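You operate a simulated robot arm through the tools that you are given. There is no shell and no other tool.

You are at the controls of a simulated two-armed robot. One attempt, no reset.

Task
Swap the fitted lamp for the white one and light it at 5.
Fine: 5 on the gold dial; switch the lamp base off before the swap; push the new lamp home; stand the old one on the bench. Set down upright: what you pick out.

It is judged by the outcome, as a careful person would: the job done as asked, and still so three seconds after it is handed in. It fails if anything else is knocked over, pushed out of place, dropped, spilled or broken.

Robot
Two 7-joint arms with fingered hands on one trunk that stands fixed in place. Base frame: the origin is at the foot of the trunk, x ahead of it, y to its left, z up. Lengths are in mm, angles in rad, forces in N, time in s.
The left shoulder is at [50, 214, 869], the right one opposite. With the tool pointing down near the work surface each hand reaches from about 380 to 880 mm from the base axis, measured 20 degrees to its own side. Payload 3 kg a hand.
Tool frame (each hand has its own): the origin (TCP) lies between the finger pads and is the grasp point; the fingertips stand 26 mm ahead of it; z points along the fingers, y is the line along which they close. The gripper opens to 132 mm; its body begins 73 mm behind the TCP. The gripper is a hand of 3 fingers: y runs from the thumb to the fingers, the wrist lies at [0, 0, -229] in the tool frame, and closing takes about 1.5 s.
Orientation is that of the tool frame in the base frame, as [roll, pitch, yaw] about the fixed x, y, z axes, in that order (R = Rz(yaw) Ry(pitch) Rx(roll)). With the fingers straight down and closing along the base's y, the tool's x points along the base's -x, its y along +y and its z along -z.

Tools
- The arms move only by the tool step_arm. It takes "left_series", "right_series" or both (then of equal length, played together; a hand with none holds still); each is a list of rows, each a list of 3 entries, a list of its own where there are three numbers: the closure in counts, from 0 (fully open) to 255 (shut), then the shift along the base's x, y, z in mm, then the turn, a rotation vector about the base's x, y, z in rad. In form: [[gripper, [tx, ty, tz], [rx, ry, rz]], ...]. A call has 1 to 20 rows; each row shifts and turns the commanded pose from where the row before left it. Each row takes 0.2 s and may step no farther than 50 mm and 0.15 rad from the row before; otherwise, or with a gripper value out of range, the whole call is refused. A pose out of reach is approached as far as the arm can. The call stops where the force on the tool passes 40 N (or 10 N more than at its start, if that is more) or the arm is blocked; 0.2 s more then pass. The fingers move at their own pace (about 72 mm/s each) and stop on an object; they squeeze with about 22 N. The grip force told is the motor's: it shows also when the fingers shut on nothing. Time passes only in rows, and 0.2 s behind the last, so rows that do not move let the fingers close. It gives the time, the measured TCP pose, the force on the tool (base axes), the opening and the grip force at its end, in the units of the frame above (readings bear some noise), with the torque about the TCP (base axes, N m) and any sound that the robot's microphone picked up.
- Cameras (640 x 400 px; columns grow to the right, rows downward): "scene" is now at [31.3, -12.7, 1494.2]; the picture's right is [-0.14, -0.99, 0.00], its down [-0.70, 0.10, -0.71] and it looks along [0.70, -0.10, -0.71] (base axes); focal length 329 px, centre (320, 200). "left" rides on the left gripper at [-61, 3, -92] in its tool frame; the picture's right is [-0.05, -1.00, 0.00], its down [0.83, -0.04, -0.56] and it looks along [0.55, -0.03, 0.83] (tool axes); focal length 230 px, centre (320, 200). "right" rides on the right gripper at [61, 3, -92] in its tool frame; the picture's right is [-0.05, 1.00, 0.00], its down [-0.83, -0.04, -0.56] and it looks along [-0.55, -0.03, 0.83] (tool axes); focal length 230 px, centre (320, 200). There is no depth. A picture from a camera that has moved, and an enlarged one, comes with that camera's place and axes in the base frame and with its lens.
- snapshot(camera): a new picture of that camera. It takes no simulated time.
- set_grasp(shape, hand): the hand has 3 fingers and takes this shape, open, in about a second: jaw (thumb against the fingers, like two jaws); tri (thumb and two fingers); tip (a fingertip pinch); poke (one finger out to press); point (the index stretched); flat (the hand flat); cup (the hand cupped); fist (a fist). The gripper value then closes the fingers along that shape, each until it touches; the sizes above hold for jaw. It gives what a move gives, with no picture.
- pan_tilt(pan, tilt): turns the head with the scene camera to pan (to the left, within 1.501 rad either way) and tilt (down, from -0.506 to 1.204), counted from straight ahead of the robot. It gives what a move gives.
- inspect(camera, box): a new picture of the part [left, top, right, bottom] of that camera's present view, enlarged. It takes no simulated time.
- close_job(): hands the job in; it is judged then, once.

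Nothing tells you positions but the pictures and the camera data. Unless the task says otherwise, let go and move clear before handing in.

The tools are called after "Request:" as a command line: name --argument value ..., lists and objects as JSON in quotes. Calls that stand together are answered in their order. step_arm: Moves the arms, as the interface text tells. Its arguments: {"type":"object","properties":{"left_series":{"type":"array","items":{"type":"array"}},"right_series":{"type":"array","items":{"type":"array"}}},"required":[]} The other tools are called the same way: set_grasp (shape, hand) gives the hand a shape; pan_tilt (pan, tilt) turns the head that bears the scene camera; snapshot (camera) takes a picture; inspect (camera, box) takes an enlarged picture of a part of a camera's view; close_job () hands the job in.

At the start:

```text
clock: 0.0
left_eef_pos: [497.3, 191.5, 1203.1]
left_ee_rot: [-3.142, 0.001, 3.041]
left_contact_force: [0.9, -0.2, 0.3]
left_wrist_torque: [0.02, -0.01, -0.02]
left_gripper_width: 131.9
left_grasp_force: 0.0
left_shape: jaw
right_eef_pos: [454.1, -278.8, 1166.1]
right_ee_rot: [3.141, 0.003, 3.04]
right_contact_force: [0.9, -0.6, 0.6]
right_wrist_torque: [0.01, -0.01, 0.01]
right_gripper_width: 132.2
right_grasp_force: 0.1
right_shape: jaw
head pan, tilt (commanded): [-0.136, 0.784]
```

scene: 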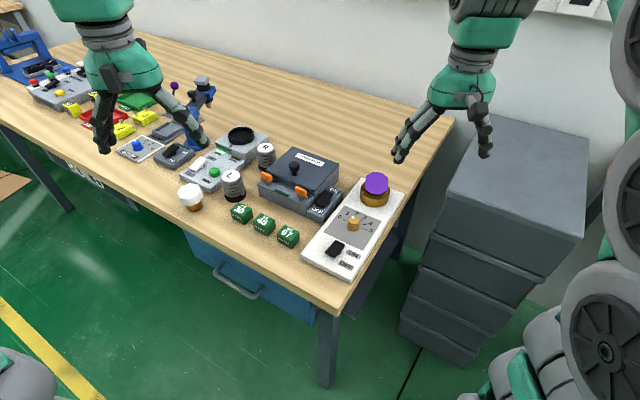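
right: 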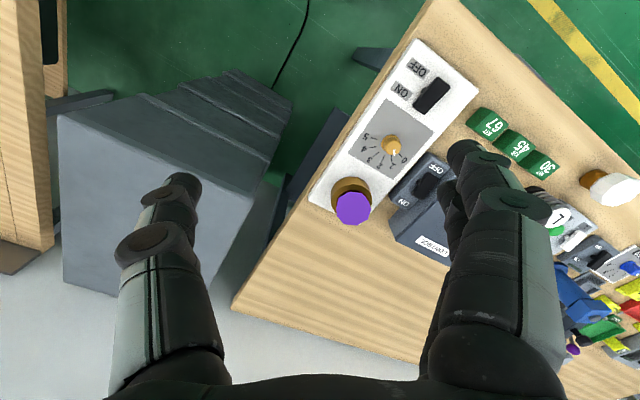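
left: 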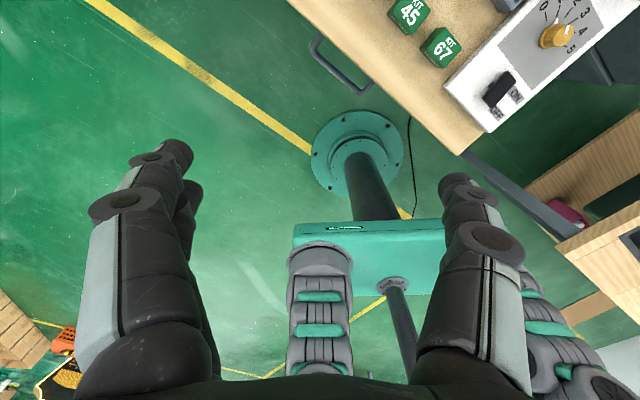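

I see a white lamp base at the right end of the bench with a purple lamp fitted, a gold dial and a black rocker switch; a white lamp stands near the left front. I'll look closer before moving.

Request:
inspect --camera "scene" --box '[290, 160, 420, 290]'

Request:
inspect --camera "scene" --box '[160, 120, 320, 250]'

Request:
inspect --camera "right" --box '[300, 20, 500, 240]'

Request:
inspect --camera "scene" --box '[0, 20, 220, 160]'

```text
3.08 times, centred on (355, 225) of scene
camera zoom: at [31.3, -12.7, 1494.2], right [-0.14, -0.99, 0.0], down [-0.7, 0.1, -0.71], along [0.7, -0.1, -0.71], focal length 1012 px, centre (212, 123)
```

zoom: 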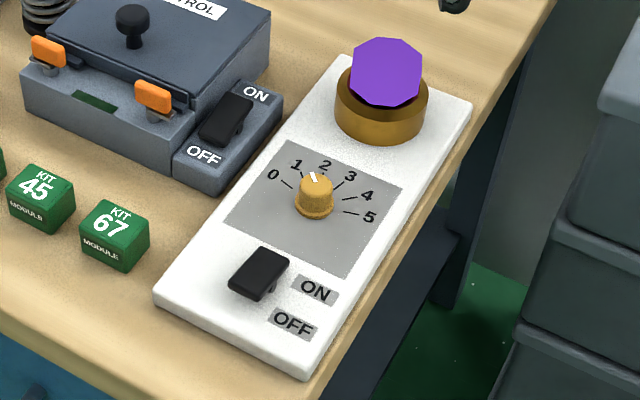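

```text
3.08 times, centred on (240, 185) of scene
camera zoom: at [31.3, -12.7, 1494.2], right [-0.14, -0.99, 0.0], down [-0.7, 0.1, -0.71], along [0.7, -0.1, -0.71], focal length 1012 px, centre (566, 246)
```

zoom: 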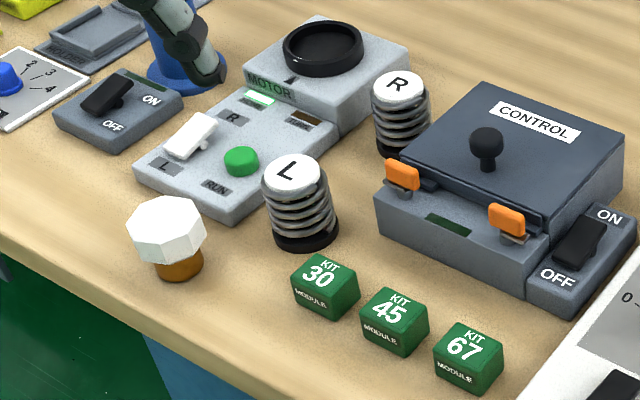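

```text
1.82 times, centred on (400, 130) of right
camera zoom: at [394.2, -270.0, 1258.6], right [0.15, 0.99, 0.0], down [0.82, -0.13, 0.56], along [0.55, -0.08, -0.83], focal length 418 px, centre (174, 327)
```

zoom: 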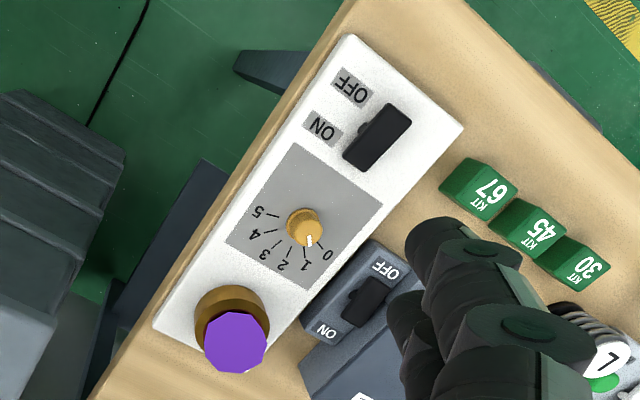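

```text
2.86 times, centred on (110, 90) of scene
camera zoom: at [31.3, -12.7, 1494.2], right [-0.14, -0.99, 0.0], down [-0.7, 0.1, -0.71], along [0.7, -0.1, -0.71], focal length 940 px, centre (920, 514)
```

zoom: 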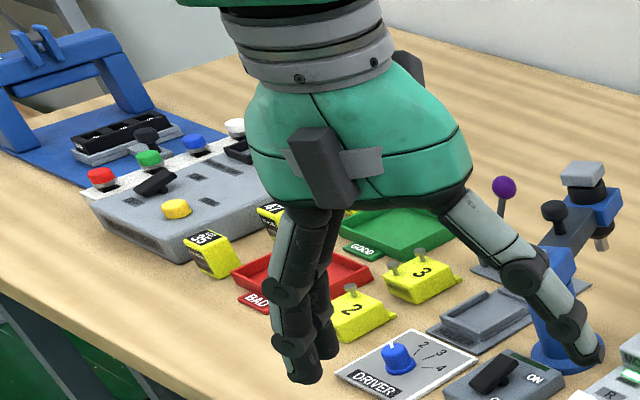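

The lamp base sits diagonally (about 45°) near the bench corner, roughly around (550,-170) to (630,-245) at z≈860; the white lamp is near (695,240). I'll lower the right hand's camera for a better view of the base, and bring the left hand over the white lamp.

Request:
step_arm --right_series '[[0, [20, 30, -40], [0, 0, 0]], [0, [20, 30, -40], [0, 0, 0]], [0, [6, 29, -36], [0, 0, 0]]]' --left_series '[[0, [40, 10, -20], [0, 0, 0]], [0, [40, 10, -20], [0, 0, 0]], [0, [40, 10, -20], [0, 0, 0]]]'

Request:
snapshot --camera "right"

Request:
snapshot --camera "left"

Request:
snapshot --camera "scene"

```text
refused: row 1 steps farther than a row can; nothing moved
```

```text
taken
camera right: at [394.2, -270.0, 1258.6], right [0.15, 0.99, 0.0], down [0.82, -0.13, 0.56], along [0.55, -0.08, -0.83], focal length 230 px, centre (320, 200)
```

right: 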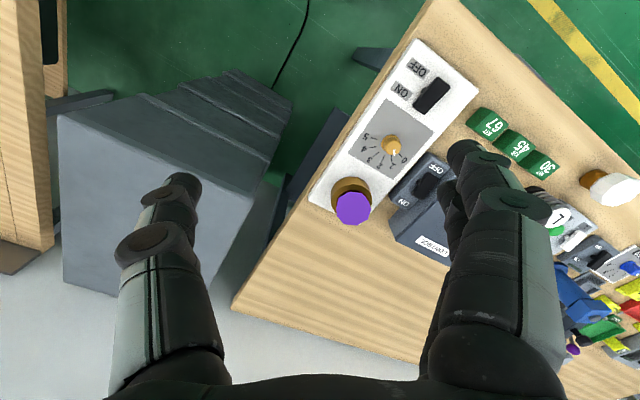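

```text
taken
camera left: at [560.7, 187.6, 1295.2], right [-0.05, -1.0, 0.0], down [-0.83, 0.04, 0.56], along [-0.55, 0.03, -0.83], focal length 230 px, centre (320, 200)
```

left: 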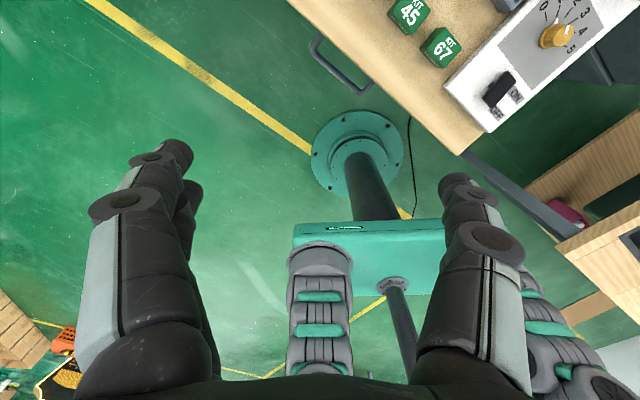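

```text
taken
camera scene: at [31.3, -12.7, 1494.2], right [-0.14, -0.99, 0.0], down [-0.7, 0.1, -0.71], along [0.7, -0.1, -0.71], focal length 329 px, centre (320, 200)
```

scene: 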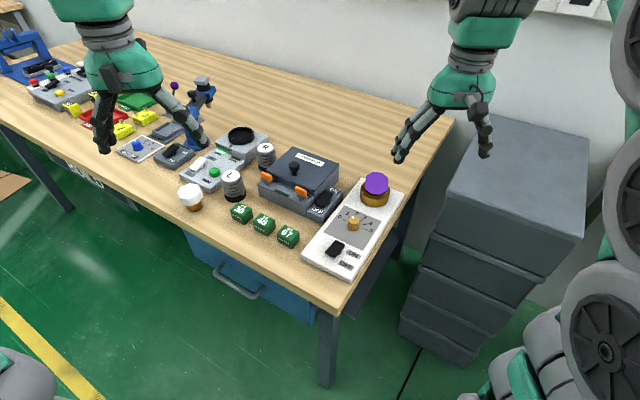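

The step size per row counts the whole shift, so I'll use smaller rows. The plan is unchanged: right camera over the lamp base, left hand toward the white lamp.

Request:
step_arm --right_series '[[0, [12, 22, -30], [0, 0, 0]], [0, [12, 22, -30], [0, 0, 0]], [0, [12, 22, -30], [0, 0, 0]], [0, [10, 23, -26], [0, 0, 0]]]' --left_series '[[0, [40, 10, -20], [0, 0, 0]], [0, [40, 10, -20], [0, 0, 0]], [0, [40, 10, -20], [0, 0, 0]], [0, [40, 10, -20], [0, 0, 0]]]'

Request:
snapshot --camera "right"

Request:
snapshot --camera "left"

Request:
snapshot --camera "scene"

```text
clock: 1.0
left_eef_pos: [658.4, 230.5, 1123.7]
left_ee_rot: [3.14, -0.001, 3.04]
left_contact_force: [0.0, -0.1, 0.1]
left_wrist_torque: [0.0, 0.02, 0.02]
left_gripper_width: 131.9
left_grasp_force: 0.1
left_shape: jaw
right_eef_pos: [500.6, -188.9, 1050.9]
right_ee_rot: [-3.141, -0.001, 3.04]
right_contact_force: [-0.3, 0.8, -0.2]
right_wrist_torque: [0.06, 0.01, 0.04]
right_gripper_width: 131.9
right_grasp_force: 0.0
right_shape: jaw
head pan, tilt (commanded): [-0.136, 0.784]
```

```text
taken
camera right: at [439.7, -180.6, 1141.7], right [0.15, 0.99, 0.0], down [0.82, -0.13, 0.55], along [0.55, -0.08, -0.83], focal length 230 px, centre (320, 200)
```

right: 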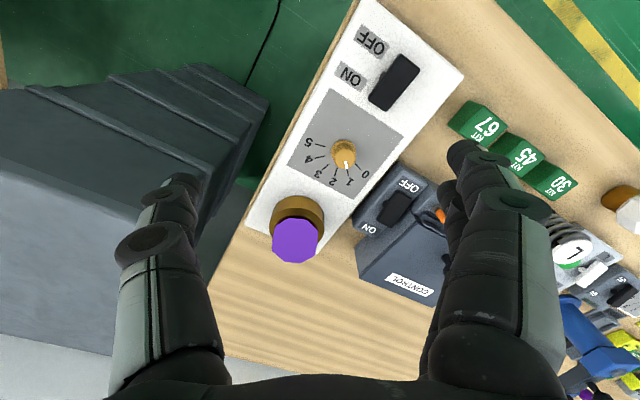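

```text
taken
camera left: at [720.9, 228.0, 1215.1], right [-0.05, -1.0, 0.0], down [-0.83, 0.04, 0.55], along [-0.55, 0.03, -0.83], focal length 230 px, centre (320, 200)
```

left: 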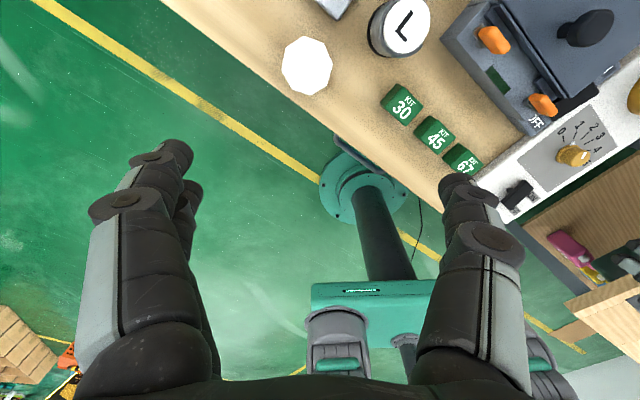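

```text
taken
camera scene: at [31.4, -12.7, 1494.2], right [-0.14, -0.99, 0.0], down [-0.7, 0.1, -0.71], along [0.7, -0.1, -0.71], focal length 329 px, centre (320, 200)
```

scene: 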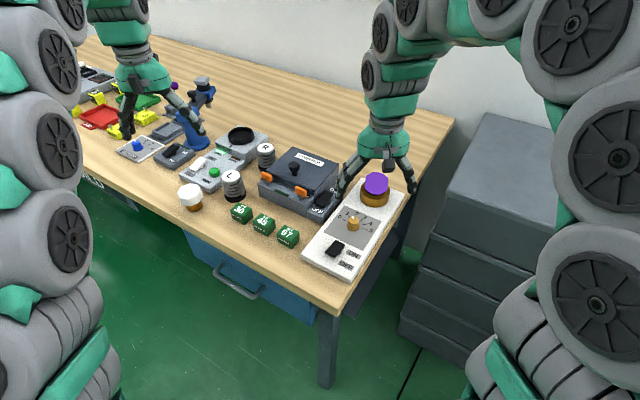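

Both views work. I'll enlarge the panel from the right camera and the white lamp from the left and scene cameras to measure them.

Request:
inspect --camera "right" --box '[320, 0, 480, 110]'

Request:
inspect --camera "right" --box '[240, 80, 420, 280]'

Request:
inspect --camera "scene" --box '[300, 210, 380, 280]'

Request:
inspect --camera "scene" --box '[160, 160, 240, 220]'

Request:
inspect --camera "scene" --box '[330, 160, 430, 240]'

Request:
inspect --camera "left" --box '[460, 60, 640, 230]'

```text
3.64 times, centred on (400, 55) of right
camera zoom: at [439.7, -180.6, 1141.7], right [0.15, 0.99, 0.0], down [0.82, -0.13, 0.55], along [0.55, -0.08, -0.83], focal length 837 px, centre (29, 727)
```

zoom: 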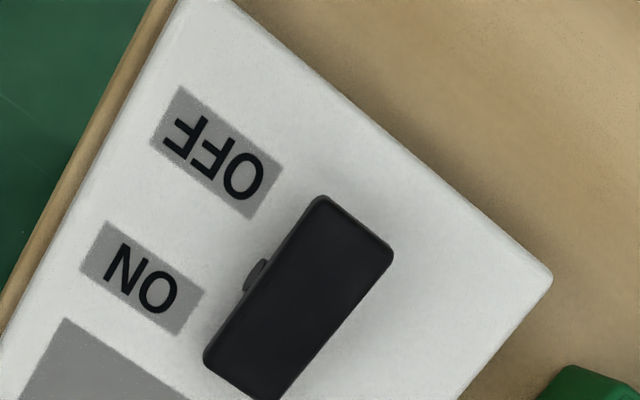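

```text
2.00 times, centred on (330, 180) of right
camera zoom: at [439.7, -180.6, 1141.7], right [0.15, 0.99, 0.0], down [0.82, -0.13, 0.55], along [0.55, -0.08, -0.83], focal length 460 px, centre (300, 240)
```

zoom: 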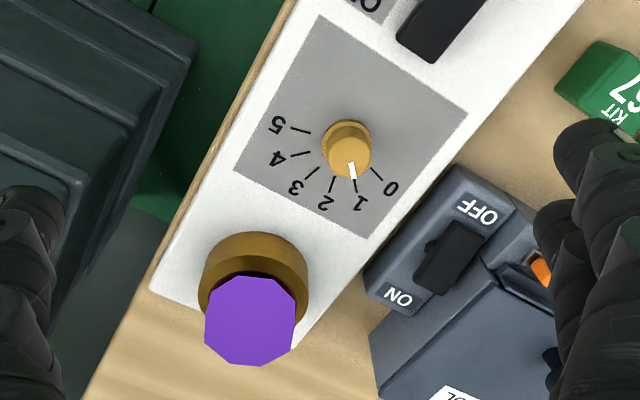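

```text
5.71 times, centred on (340, 245) of scene
camera zoom: at [31.4, -12.7, 1494.2], right [-0.14, -0.99, 0.0], down [-0.7, 0.1, -0.71], along [0.7, -0.1, -0.71], focal length 1880 px, centre (206, -57)
```

zoom: 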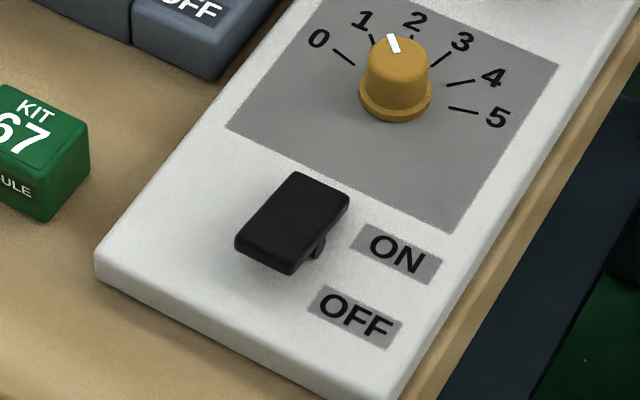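

```text
6.67 times, centred on (200, 190) of scene
camera zoom: at [31.4, -12.7, 1494.2], right [-0.14, -0.99, 0.0], down [-0.7, 0.1, -0.71], along [0.7, -0.1, -0.71], focal length 2194 px, centre (1120, 267)
```

zoom: 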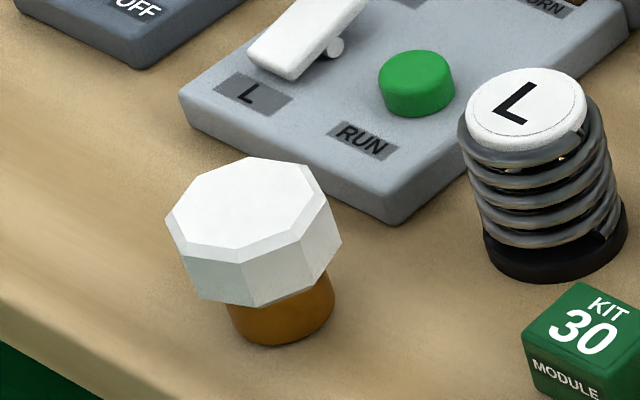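

```text
5.00 times, centred on (380, 200) of scene
camera zoom: at [31.4, -12.7, 1494.2], right [-0.14, -0.99, 0.0], down [-0.7, 0.1, -0.71], along [0.7, -0.1, -0.71], focal length 1645 px, centre (20, 200)
```

zoom: 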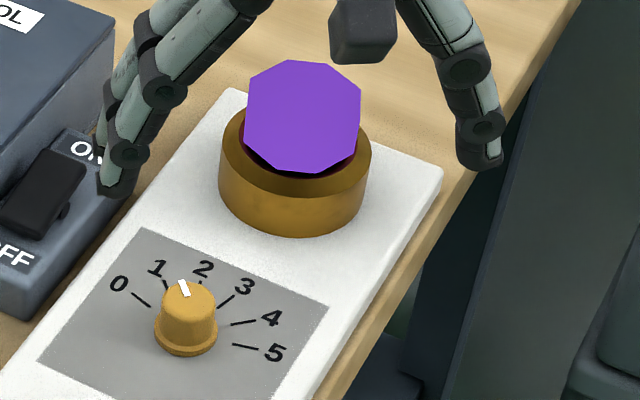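

```text
2.35 times, centred on (550, 145) of left
camera zoom: at [720.9, 228.0, 1215.1], right [-0.05, -1.0, 0.0], down [-0.83, 0.04, 0.55], along [-0.55, 0.03, -0.83], focal length 541 px, centre (-221, 329)
```

zoom: 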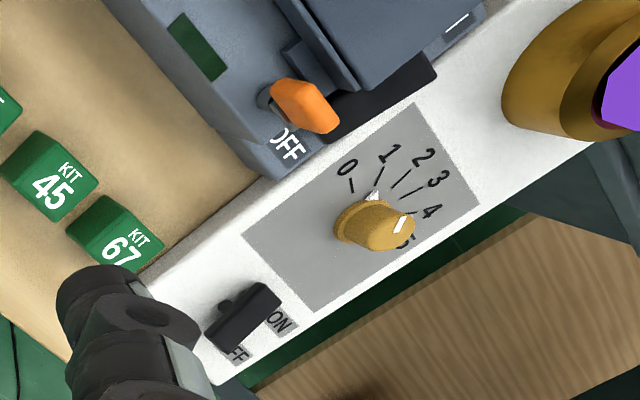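

The lamp is lit (flat bright purple), so the base is ON; the OFF end of its rocker is the front end near (468,-98), the dial is at about (555,-169) with panel top z≈858, and the socket is around (655,-251). I'll shape the right hand to poke and see where the finger is.

Request:
set_grasp --hand "right" --shape "poke"

Request:
snapshot --camera "right"

Request:
inspect --camera "scene" --box '[320, 80, 440, 210]'

```text
clock: 1.9
left_eef_pos: [657.4, 229.9, 1123.4]
left_ee_rot: [-3.141, 0.0, 3.04]
left_contact_force: [0.3, 0.7, -0.6]
left_wrist_torque: [0.0, -0.01, 0.02]
left_gripper_width: 131.9
left_grasp_force: 0.0
left_shape: jaw
right_eef_pos: [500.1, -189.7, 1050.1]
right_ee_rot: [-3.141, -0.001, 3.042]
right_contact_force: [0.3, 0.2, -0.5]
right_wrist_torque: [0.01, -0.01, 0.03]
right_gripper_width: 0.2
right_grasp_force: 0.0
right_shape: poke
head pan, tilt (commanded): [-0.136, 0.784]
```

```text
taken
camera right: at [439.8, -181.2, 1142.3], right [0.15, 0.99, 0.0], down [0.82, -0.13, 0.56], along [0.55, -0.08, -0.83], focal length 230 px, centre (320, 200)
```

right: 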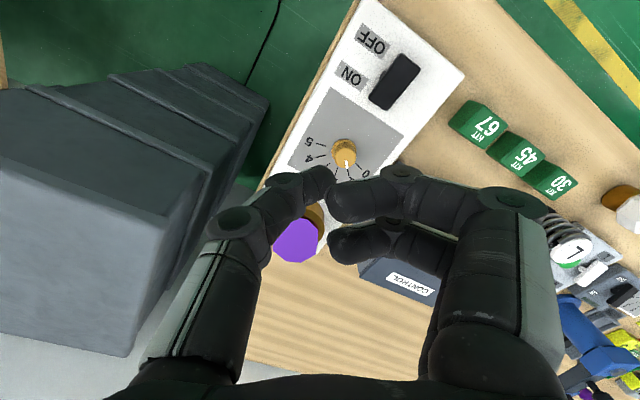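

```text
3.08 times, centred on (380, 145) of scene
camera zoom: at [31.3, -12.7, 1494.2], right [-0.14, -0.99, 0.0], down [-0.7, 0.1, -0.71], along [0.7, -0.1, -0.71], focal length 1012 px, centre (135, 369)
```

zoom: 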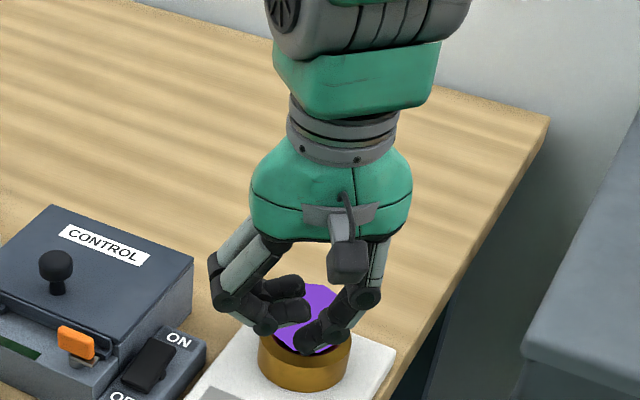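

The poke shape leaves the fingers curled together with the thumb lowest; I'll compare it with the "point" shape before choosing what to press with.

Request:
set_grasp --hand "right" --shape "point"

Request:
snapshot --camera "right"

Request:
inspect --camera "scene" --box '[320, 80, 440, 210]'

```text
clock: 2.8
left_eef_pos: [657.4, 232.2, 1124.1]
left_ee_rot: [-3.141, 0.001, 3.041]
left_contact_force: [-0.1, -0.3, 0.2]
left_wrist_torque: [0.0, -0.02, -0.01]
left_gripper_width: 131.9
left_grasp_force: 0.1
left_shape: jaw
right_eef_pos: [499.7, -190.8, 1049.5]
right_ee_rot: [3.141, 0.0, 3.04]
right_contact_force: [0.2, -0.6, 0.2]
right_wrist_torque: [0.01, 0.04, -0.02]
right_gripper_width: 0.0
right_grasp_force: 0.1
right_shape: point
head pan, tilt (commanded): [-0.136, 0.784]
```

```text
taken
camera right: at [439.8, -181.2, 1142.3], right [0.15, 0.99, 0.0], down [0.82, -0.13, 0.56], along [0.55, -0.08, -0.83], focal length 230 px, centre (320, 200)
```

right: 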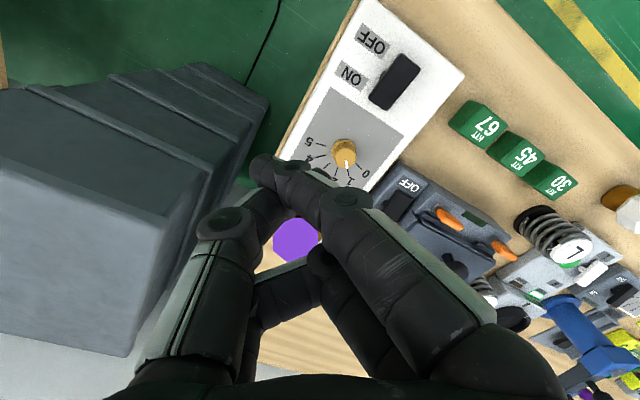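

```text
3.08 times, centred on (380, 145) of scene
camera zoom: at [31.3, -12.7, 1494.2], right [-0.14, -0.99, 0.0], down [-0.7, 0.1, -0.71], along [0.7, -0.1, -0.71], focal length 1012 px, centre (135, 369)
```

zoom: 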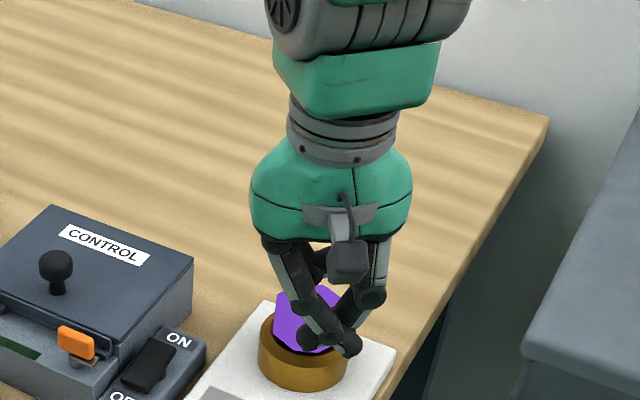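

"Point" crosses the thumb and index off-axis, so a closed jaw pinch on the tool axis looks easier to aim. I'll go back to jaw and close it to see the tips.

Request:
set_grasp --hand "right" --shape "jaw"

Request:
step_arm --right_series '[[255, [0, 0, 0], [0, 0, 0]], [255, [0, 0, 0], [0, 0, 0]], [255, [0, 0, 0], [0, 0, 0]], [255, [0, 0, 0], [0, 0, 0]], [255, [0, 0, 0], [0, 0, 0]], [255, [0, 0, 0], [0, 0, 0]], [255, [0, 0, 0], [0, 0, 0]]]'

Request:
snapshot --camera "right"

Request:
inspect --camera "scene" --box '[320, 80, 440, 210]'

```text
clock: 3.7
left_eef_pos: [657.9, 231.2, 1123.0]
left_ee_rot: [3.141, 0.001, 3.039]
left_contact_force: [0.8, -0.3, 0.5]
left_wrist_torque: [0.0, -0.01, -0.02]
left_gripper_width: 131.9
left_grasp_force: 0.0
left_shape: jaw
right_eef_pos: [499.8, -189.8, 1051.0]
right_ee_rot: [-3.14, 0.0, 3.04]
right_contact_force: [0.7, 0.2, 0.1]
right_wrist_torque: [0.0, 0.01, 0.04]
right_gripper_width: 95.0
right_grasp_force: 0.1
right_shape: jaw
head pan, tilt (commanded): [-0.136, 0.784]
```

```text
clock: 5.3
left_eef_pos: [657.3, 231.4, 1123.5]
left_ee_rot: [-3.14, 0.0, 3.039]
left_contact_force: [0.2, 0.1, -1.2]
left_wrist_torque: [0.0, 0.01, -0.02]
left_gripper_width: 131.7
left_grasp_force: 0.1
left_shape: jaw
right_eef_pos: [499.9, -189.6, 1050.5]
right_ee_rot: [3.142, 0.001, 3.039]
right_contact_force: [0.8, -0.7, 0.0]
right_wrist_torque: [-0.03, -0.03, 0.0]
right_gripper_width: 0.0
right_grasp_force: 21.8
right_shape: jaw
head pan, tilt (commanded): [-0.136, 0.784]
```

```text
taken
camera right: at [439.9, -181.1, 1142.1], right [0.15, 0.99, 0.0], down [0.82, -0.13, 0.55], along [0.55, -0.08, -0.83], focal length 230 px, centre (320, 200)
```

right: 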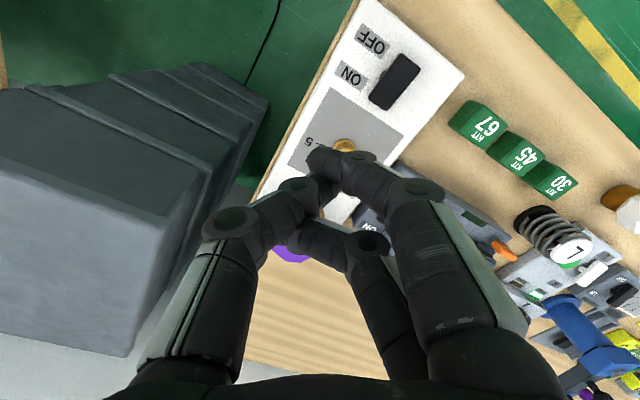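

```text
3.08 times, centred on (380, 145) of scene
camera zoom: at [31.3, -12.7, 1494.2], right [-0.14, -0.99, 0.0], down [-0.7, 0.1, -0.71], along [0.7, -0.1, -0.71], focal length 1012 px, centre (135, 369)
```

zoom: 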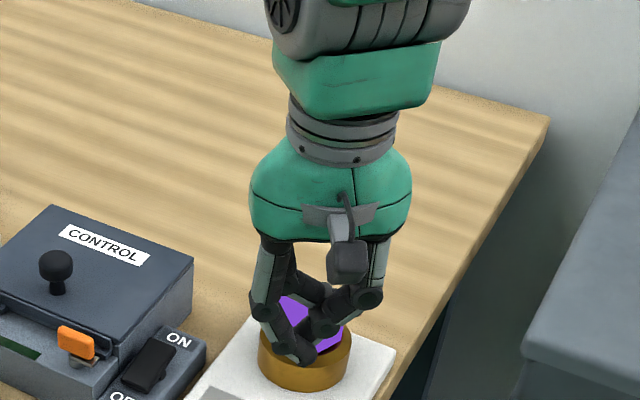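

Shut, the fingers curl, so I'd rather press with the open hand's thumb tip. First I'll check which way the rocker is tilted from the other camera.

Request:
inspect --camera "left" --box '[490, 160, 580, 225]'

Request:
inspect --camera "scene" --box '[320, 230, 360, 258]'

Request:
inspect --camera "right" --box '[360, 45, 430, 115]'

Request:
inspect --camera "scene" --box '[300, 180, 345, 215]'

```text
6.15 times, centred on (535, 192) of left
camera zoom: at [720.3, 228.0, 1215.2], right [-0.05, -1.0, 0.0], down [-0.83, 0.04, 0.56], along [-0.55, 0.03, -0.83], focal length 1416 px, centre (-1003, 246)
```

zoom: 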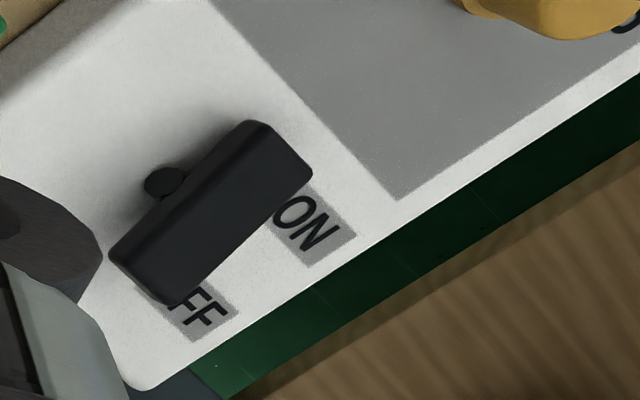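

```text
14.29 times, centred on (340, 244) of scene
camera zoom: at [31.3, -12.7, 1494.2], right [-0.14, -0.99, 0.0], down [-0.7, 0.1, -0.71], along [0.7, -0.1, -0.71], focal length 4701 px, centre (34, -429)
```

zoom: 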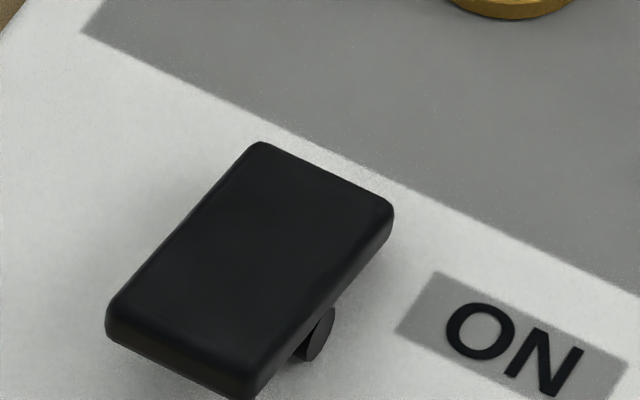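

```text
5.71 times, centred on (395, 80) of right
camera zoom: at [439.9, -181.1, 1142.1], right [0.15, 0.99, 0.0], down [0.82, -0.13, 0.55], along [0.55, -0.08, -0.83], focal length 1315 px, centre (-109, 886)
```

zoom: 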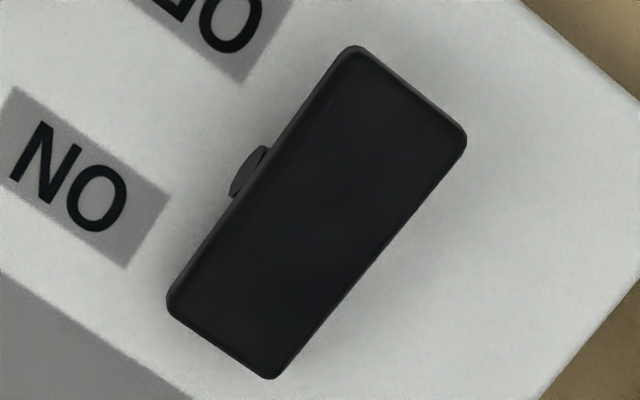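

```text
11.43 times, centred on (322, 198) of scene
camera zoom: at [31.3, -12.7, 1494.2], right [-0.14, -0.99, 0.0], down [-0.7, 0.1, -0.71], along [0.7, -0.1, -0.71], focal length 3761 px, centre (291, 229)
```

zoom: 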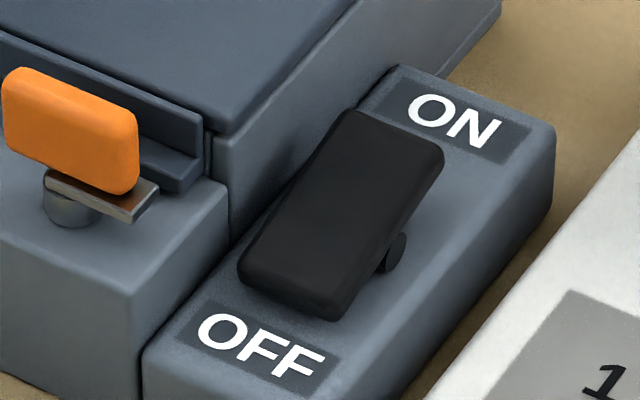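

The OFF end of the rocker stands higher (z≈879.5 vs 871.6), so it is ON. I'll open the right hand, place its thumb about 35 mm above the OFF end at roughly (471,-100), and check the alignment.

Request:
step_arm --right_series '[[0, [-5.3, 42, 0], [0, 0, 0]], [0, [-5.3, 42, 0], [0, 0, 0]], [0, [-5.3, 42, 0], [0, 0, 0]], [0, [-5.3, 41, 0], [0, 0, 0]], [0, [0, 0, -40], [0, 0, 0]], [0, [0, 0, -40], [0, 0, 0]], [0, [0, 0, -25], [0, 0, 0]], [0, [0, 0, 0], [0, 0, 0]]]'

Request:
snapshot --camera "right"

Request:
snapshot --camera "scene"

Request:
inspect --camera "scene" --box '[270, 170, 400, 280]'

Request:
snapshot --camera "left"

```text
clock: 7.1
left_eef_pos: [658.0, 230.4, 1123.6]
left_ee_rot: [3.14, 0.001, 3.04]
left_contact_force: [-1.5, -0.4, 0.5]
left_wrist_torque: [0.02, -0.03, -0.01]
left_gripper_width: 132.0
left_grasp_force: 0.0
left_shape: jaw
right_eef_pos: [481.5, -21.6, 945.6]
right_ee_rot: [3.141, 0.0, 3.04]
right_contact_force: [-0.9, 0.1, -0.1]
right_wrist_torque: [0.01, 0.03, -0.01]
right_gripper_width: 131.8
right_grasp_force: 0.0
right_shape: jaw
head pan, tilt (commanded): [-0.136, 0.784]
```

```text
taken
camera right: at [419.7, -13.3, 1037.3], right [0.15, 0.99, 0.0], down [0.82, -0.13, 0.56], along [0.55, -0.08, -0.83], focal length 230 px, centre (320, 200)
```

right: 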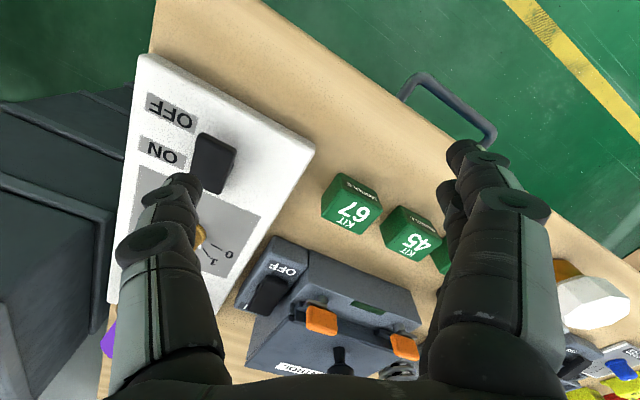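

```text
taken
camera scene: at [31.3, -12.7, 1494.2], right [-0.14, -0.99, 0.0], down [-0.7, 0.1, -0.71], along [0.7, -0.1, -0.71], focal length 329 px, centre (320, 200)
```

scene: 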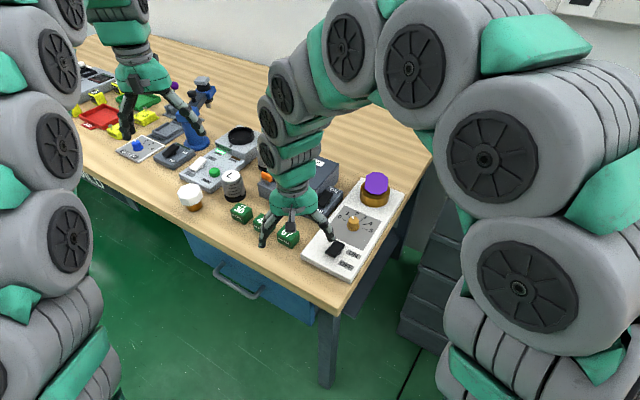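

```text
3.64 times, centred on (335, 225) of scene
camera zoom: at [31.3, -12.7, 1494.2], right [-0.14, -0.99, 0.0], down [-0.7, 0.1, -0.71], along [0.7, -0.1, -0.71], focal length 1197 px, centre (266, 109)
```

zoom: 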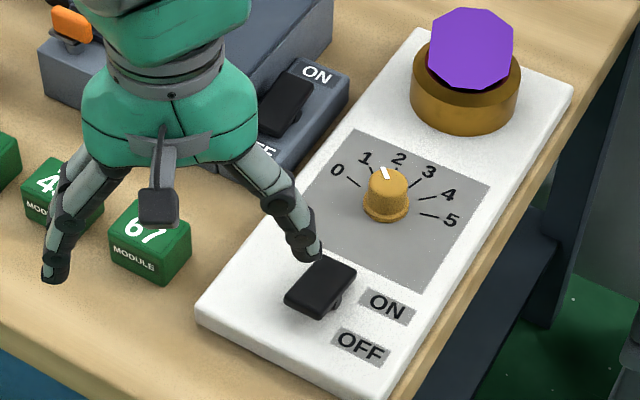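

```text
taken
camera left: at [720.3, 228.0, 1215.2], right [-0.05, -1.0, 0.0], down [-0.83, 0.04, 0.56], along [-0.55, 0.03, -0.83], focal length 230 px, centre (320, 200)
```

left: 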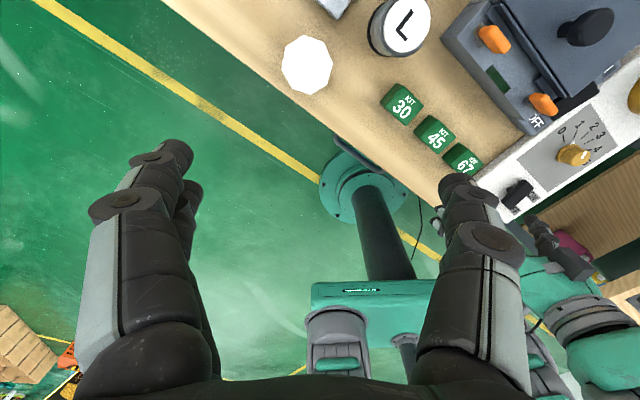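

The thumb tip sits right over the OFF half of the rocker. I'll shift slightly toward the OFF end, come down to just above it, then press in small steps.

Request:
step_arm --right_series '[[0, [-4, 1.5, -16], [0, 0, 0]], [0, [0, 0, -14], [0, 0, 0]], [0, [0, 0, -4], [0, 0, 0]], [0, [0, 0, -3], [0, 0, 0]], [0, [0, 0, 0], [0, 0, 0]]]'

Request:
inspect --camera "scene" --box '[310, 215, 370, 265]'

Request:
inspect --camera "right" --box '[100, 80, 280, 260]'

```text
clock: 8.3
left_eef_pos: [657.6, 232.9, 1122.3]
left_ee_rot: [-3.14, 0.0, 3.041]
left_contact_force: [-0.7, 0.8, -0.2]
left_wrist_torque: [-0.01, 0.01, -0.05]
left_gripper_width: 132.1
left_grasp_force: 0.0
left_shape: jaw
right_eef_pos: [476.4, -20.8, 909.0]
right_ee_rot: [-3.142, 0.002, 3.043]
right_contact_force: [-0.5, -0.1, 0.6]
right_wrist_torque: [0.0, -0.04, 0.0]
right_gripper_width: 131.7
right_grasp_force: 0.0
right_shape: jaw
head pan, tilt (commanded): [-0.136, 0.784]
```

```text
8.00 times, centred on (340, 240) of scene
camera zoom: at [31.3, -12.7, 1494.2], right [-0.14, -0.99, 0.0], down [-0.7, 0.1, -0.71], along [0.7, -0.1, -0.71], focal length 2633 px, centre (160, -120)
```

zoom: 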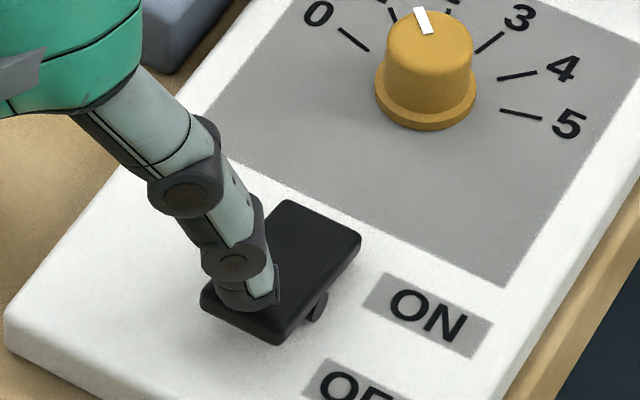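

```text
2.22 times, centred on (190, 170) of right
camera zoom: at [415.3, -12.2, 1000.5], right [0.15, 0.99, 0.0], down [0.82, -0.13, 0.56], along [0.55, -0.08, -0.83], focal length 511 px, centre (609, 267)
```

zoom: 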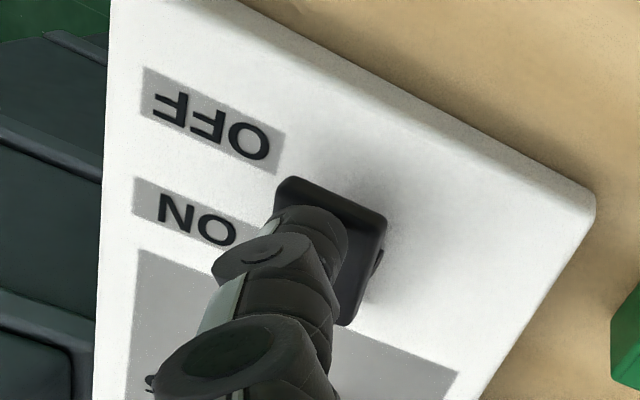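

The thumb is just above the OFF half of the paddle, not touching yet. Pressing down in small steps now.

Request:
step_arm --right_series '[[0, [0, 0, -2.5], [0, 0, 0]], [0, [0, 0, -2.5], [0, 0, 0]], [0, [0, 0, -2], [0, 0, 0]], [0, [0, 0, -2], [0, 0, 0]], [0, [0, 0, -2], [0, 0, 0]], [0, [0, 0, 0], [0, 0, 0]]]'

Request:
inspect --camera "scene" --box '[300, 160, 410, 270]'

```text
clock: 9.7
left_eef_pos: [657.6, 231.5, 1123.1]
left_ee_rot: [-3.142, -0.001, 3.041]
left_contact_force: [0.9, 0.1, -0.3]
left_wrist_torque: [-0.03, 0.01, 0.02]
left_gripper_width: 131.8
left_grasp_force: 0.0
left_shape: jaw
right_eef_pos: [475.6, -21.8, 897.6]
right_ee_rot: [-3.14, 0.0, 3.04]
right_contact_force: [-1.8, 3.7, 7.2]
right_wrist_torque: [-0.61, 0.03, -0.09]
right_gripper_width: 132.0
right_grasp_force: 0.1
right_shape: jaw
head pan, tilt (commanded): [-0.136, 0.784]
```

```text
3.64 times, centred on (355, 215) of scene
camera zoom: at [31.2, -12.6, 1494.2], right [-0.14, -0.99, 0.0], down [-0.7, 0.1, -0.71], along [0.7, -0.1, -0.71], focal length 1197 px, centre (193, 146)
```

zoom: 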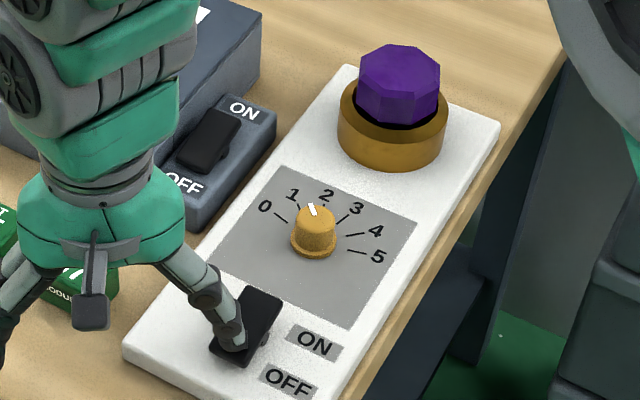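

The purple lamp has gone dark, so the base is off. I'll lift the thumb clear and confirm it stays off, then line the right hand up near the lamp.

Request:
step_arm --right_series '[[0, [0, 0, 15], [0, 0, 0]], [0, [0, 0, 40], [0, 0, 0]], [0, [0, 0, 45], [0, 0, 0]], [0, [0, -10, 45], [0, 0, 0]], [0, [10, -45, 5], [0, 0, 0]], [0, [10, -45, 0], [0, 0, 0]], [0, [10, -45, 0], [0, 0, 0]], [0, [10, -20, 0], [0, 0, 0]]]'

Request:
inspect --camera "scene" --box '[300, 150, 430, 280]'

Request:
snapshot --camera "right"

```text
clock: 11.5
left_eef_pos: [656.5, 230.8, 1124.6]
left_ee_rot: [-3.142, -0.001, 3.041]
left_contact_force: [0.4, 0.3, 0.3]
left_wrist_torque: [0.03, 0.0, 0.02]
left_gripper_width: 131.9
left_grasp_force: 0.0
left_shape: jaw
right_eef_pos: [515.4, -187.0, 1047.7]
right_ee_rot: [3.142, -0.001, 3.041]
right_contact_force: [-0.1, -0.4, -0.2]
right_wrist_torque: [-0.01, 0.02, -0.03]
right_gripper_width: 132.1
right_grasp_force: 0.2
right_shape: jaw
head pan, tilt (commanded): [-0.136, 0.784]
```

```text
3.08 times, centred on (365, 215) of scene
camera zoom: at [31.4, -12.7, 1494.2], right [-0.14, -0.99, 0.0], down [-0.7, 0.1, -0.71], along [0.7, -0.1, -0.71], focal length 1012 px, centre (182, 154)
```

zoom: 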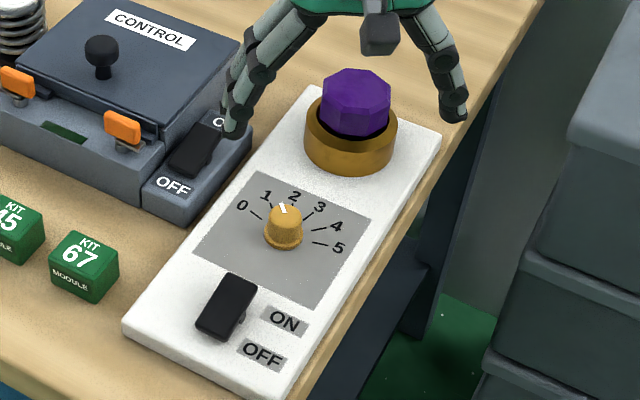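

```text
taken
camera right: at [454.6, -178.3, 1139.6], right [0.15, 0.99, 0.0], down [0.82, -0.13, 0.55], along [0.55, -0.08, -0.83], focal length 230 px, centre (320, 200)
```

right: 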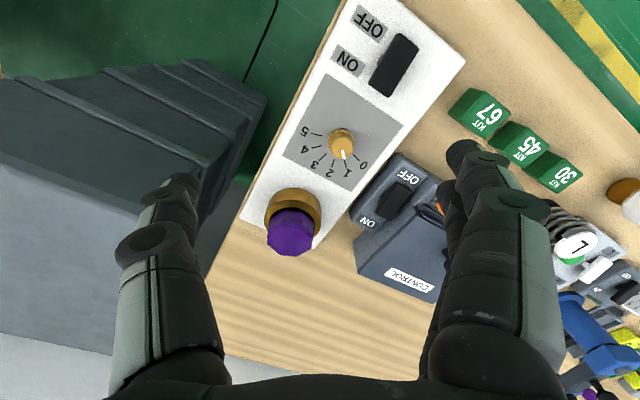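

The rocker now rests in the OFF position and the lamp stays dark. I'll measure the purple lamp and socket closely from both cameras.

Request:
inspect --camera "scene" --box '[350, 165, 410, 210]'

Request:
inspect --camera "right" --box '[240, 170, 350, 270]'

Request:
inspect --camera "right" --box '[270, 60, 410, 200]'

Request:
inspect --camera "scene" --box '[325, 200, 385, 245]'

```text
8.89 times, centred on (380, 188) of scene
camera zoom: at [31.4, -12.7, 1494.2], right [-0.14, -0.99, 0.0], down [-0.7, 0.1, -0.71], along [0.7, -0.1, -0.71], focal length 2925 px, centre (-213, 311)
```

zoom: 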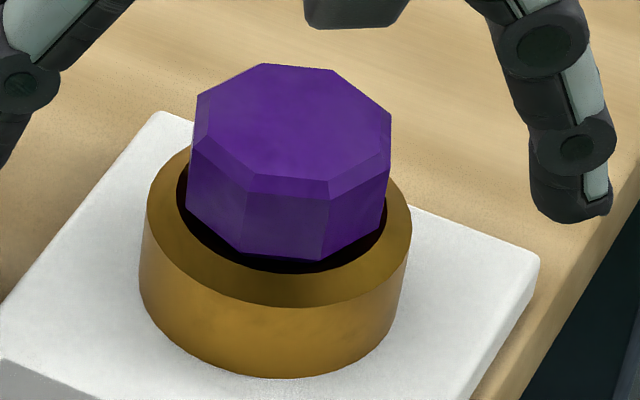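

```text
4.00 times, centred on (295, 220) of right
camera zoom: at [454.6, -178.3, 1139.6], right [0.15, 0.99, 0.0], down [0.82, -0.13, 0.55], along [0.55, -0.08, -0.83], focal length 920 px, centre (420, 120)
```

zoom: 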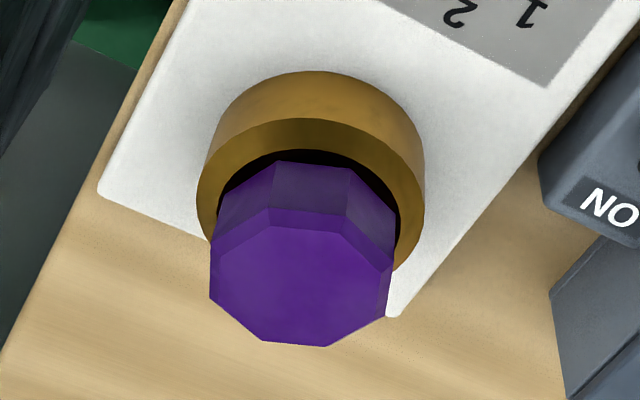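

```text
2.86 times, centred on (340, 130) of right
camera zoom: at [454.6, -178.3, 1139.6], right [0.15, 0.99, 0.0], down [0.82, -0.13, 0.55], along [0.55, -0.08, -0.83], focal length 657 px, centre (263, 400)
```

zoom: 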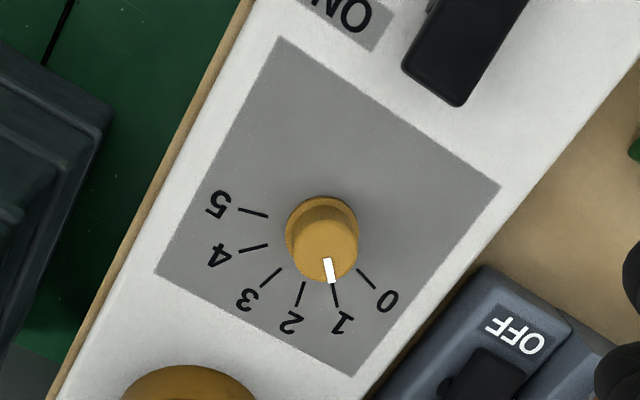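

```text
8.89 times, centred on (355, 222) of scene
camera zoom: at [31.4, -12.7, 1494.2], right [-0.14, -0.99, 0.0], down [-0.7, 0.1, -0.71], along [0.7, -0.1, -0.71], focal length 2925 px, centre (9, 0)
```

zoom: 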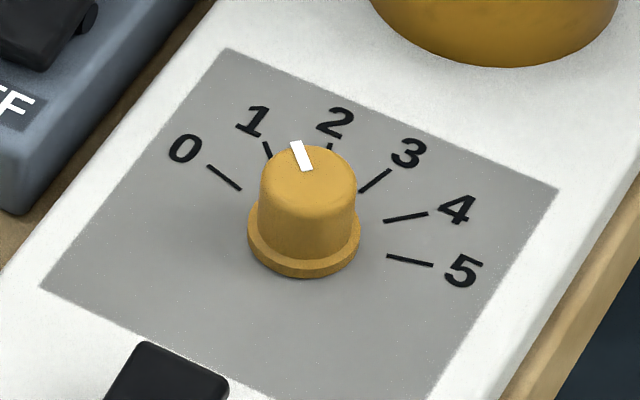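

Socket centre is about (651,-248), ring top z≈888, and the purple head is ~58 mm wide from z≈897 to 927. I'll bring the right hand above it with the gripper partly open and check alignment.

Request:
step_arm --right_series '[[60, [34, -15.4, -10], [0, 0, 0]], [60, [34, -15.4, -10], [0, 0, 0]], [60, [34, -15.4, -10], [0, 0, 0]], [60, [34, -15.4, -10], [0, 0, 0]], [60, [0, 0, 0], [0, 0, 0]], [60, [0, 0, 0], [0, 0, 0]]]'

Request:
snapshot --camera "right"

Request:
inspect --camera "scene" --box '[310, 120, 450, 220]'

Request:
inspect --camera "left" --box '[260, 20, 360, 110]'

```text
clock: 12.9
left_eef_pos: [657.2, 231.4, 1123.5]
left_ee_rot: [-3.141, 0.002, 3.04]
left_contact_force: [-0.4, -0.4, 0.6]
left_wrist_torque: [0.02, 0.01, 0.02]
left_gripper_width: 132.0
left_grasp_force: 0.0
left_shape: jaw
right_eef_pos: [651.9, -248.1, 1008.1]
right_ee_rot: [-3.14, 0.0, 3.041]
right_contact_force: [0.5, -0.2, -0.1]
right_wrist_torque: [-0.02, -0.01, 0.01]
right_gripper_width: 101.3
right_grasp_force: 0.0
right_shape: jaw
head pan, tilt (commanded): [-0.136, 0.784]
```

```text
taken
camera right: at [591.7, -239.2, 1099.7], right [0.15, 0.99, 0.0], down [0.82, -0.13, 0.55], along [0.55, -0.08, -0.83], focal length 230 px, centre (320, 200)
```

right: 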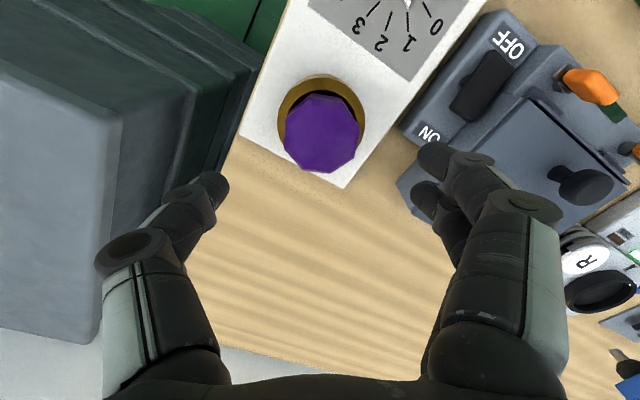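

```text
4.00 times, centred on (380, 170) of scene
camera zoom: at [31.3, -12.7, 1494.2], right [-0.14, -0.99, 0.0], down [-0.7, 0.1, -0.71], along [0.7, -0.1, -0.71], focal length 1316 px, centre (80, 320)
```

zoom: 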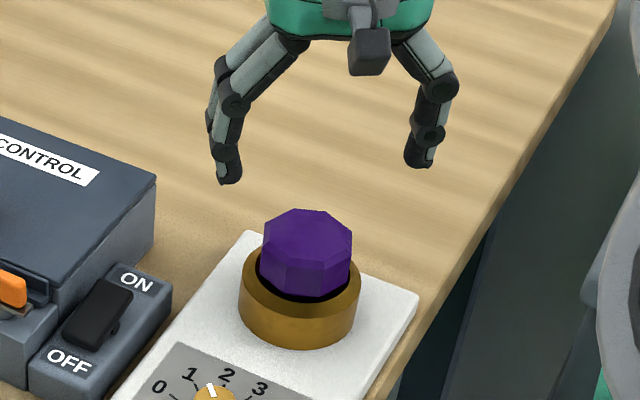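

```text
4.44 times, centred on (310, 65) of left
camera zoom: at [720.3, 228.0, 1215.2], right [-0.05, -1.0, 0.0], down [-0.83, 0.04, 0.56], along [-0.55, 0.03, -0.83], focal length 1022 px, centre (364, 800)
```

zoom: 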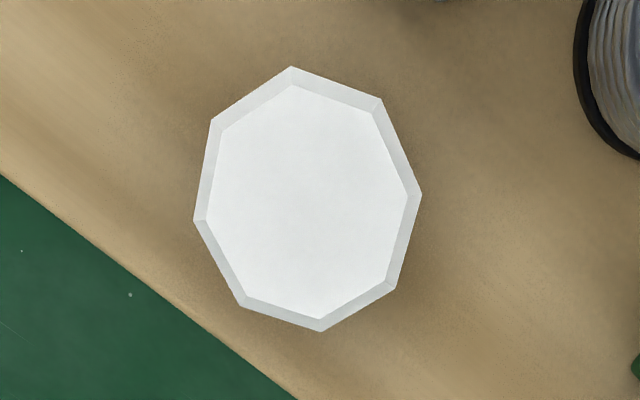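

The hand is centred over the purple lamp (its head projects within a millimetre or two of where I expect). Descending so the fingertips stop just above the socket ring.

Request:
step_arm --right_series '[[60, [0, 0, -30], [0, 0, 0]], [60, [0, 0, -30], [0, 0, 0]], [60, [0, 0, -20], [0, 0, 0]], [60, [0, 0, -8], [0, 0, 0]], [60, [0, 0, 0], [0, 0, 0]]]'

Request:
snapshot --camera "right"

Request:
inspect --camera "scene" --box '[330, 140, 430, 220]'

```text
clock: 14.1
left_eef_pos: [657.0, 231.2, 1122.9]
left_ee_rot: [3.141, 0.0, 3.039]
left_contact_force: [-0.5, -0.4, 0.2]
left_wrist_torque: [0.0, -0.01, 0.04]
left_gripper_width: 132.0
left_grasp_force: 0.1
left_shape: jaw
right_eef_pos: [650.6, -247.4, 918.9]
right_ee_rot: [3.14, 0.0, 3.041]
right_contact_force: [-0.4, -0.2, 0.1]
right_wrist_torque: [-0.03, 0.03, -0.01]
right_gripper_width: 101.1
right_grasp_force: 0.2
right_shape: jaw
head pan, tilt (commanded): [-0.136, 0.784]
```

```text
taken
camera right: at [591.4, -238.9, 1011.2], right [0.15, 0.99, 0.0], down [0.82, -0.13, 0.55], along [0.55, -0.08, -0.83], focal length 230 px, centre (320, 200)
```

right: 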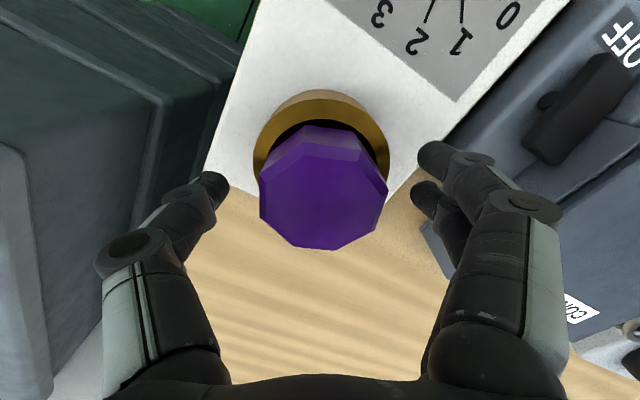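

```text
5.00 times, centred on (380, 180) of scene
camera zoom: at [31.3, -12.7, 1494.2], right [-0.14, -0.99, 0.0], down [-0.7, 0.1, -0.71], along [0.7, -0.1, -0.71], focal length 1645 px, centre (20, 300)
```

zoom: 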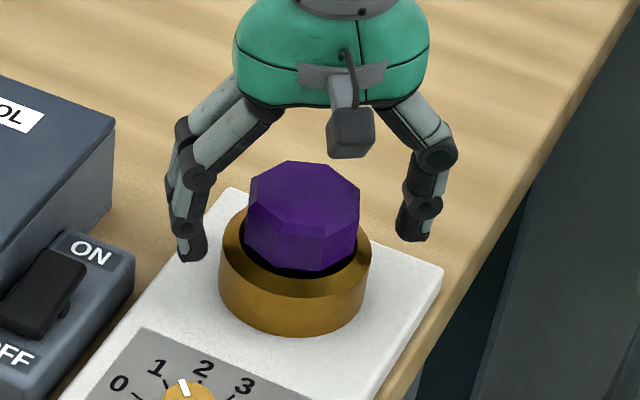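

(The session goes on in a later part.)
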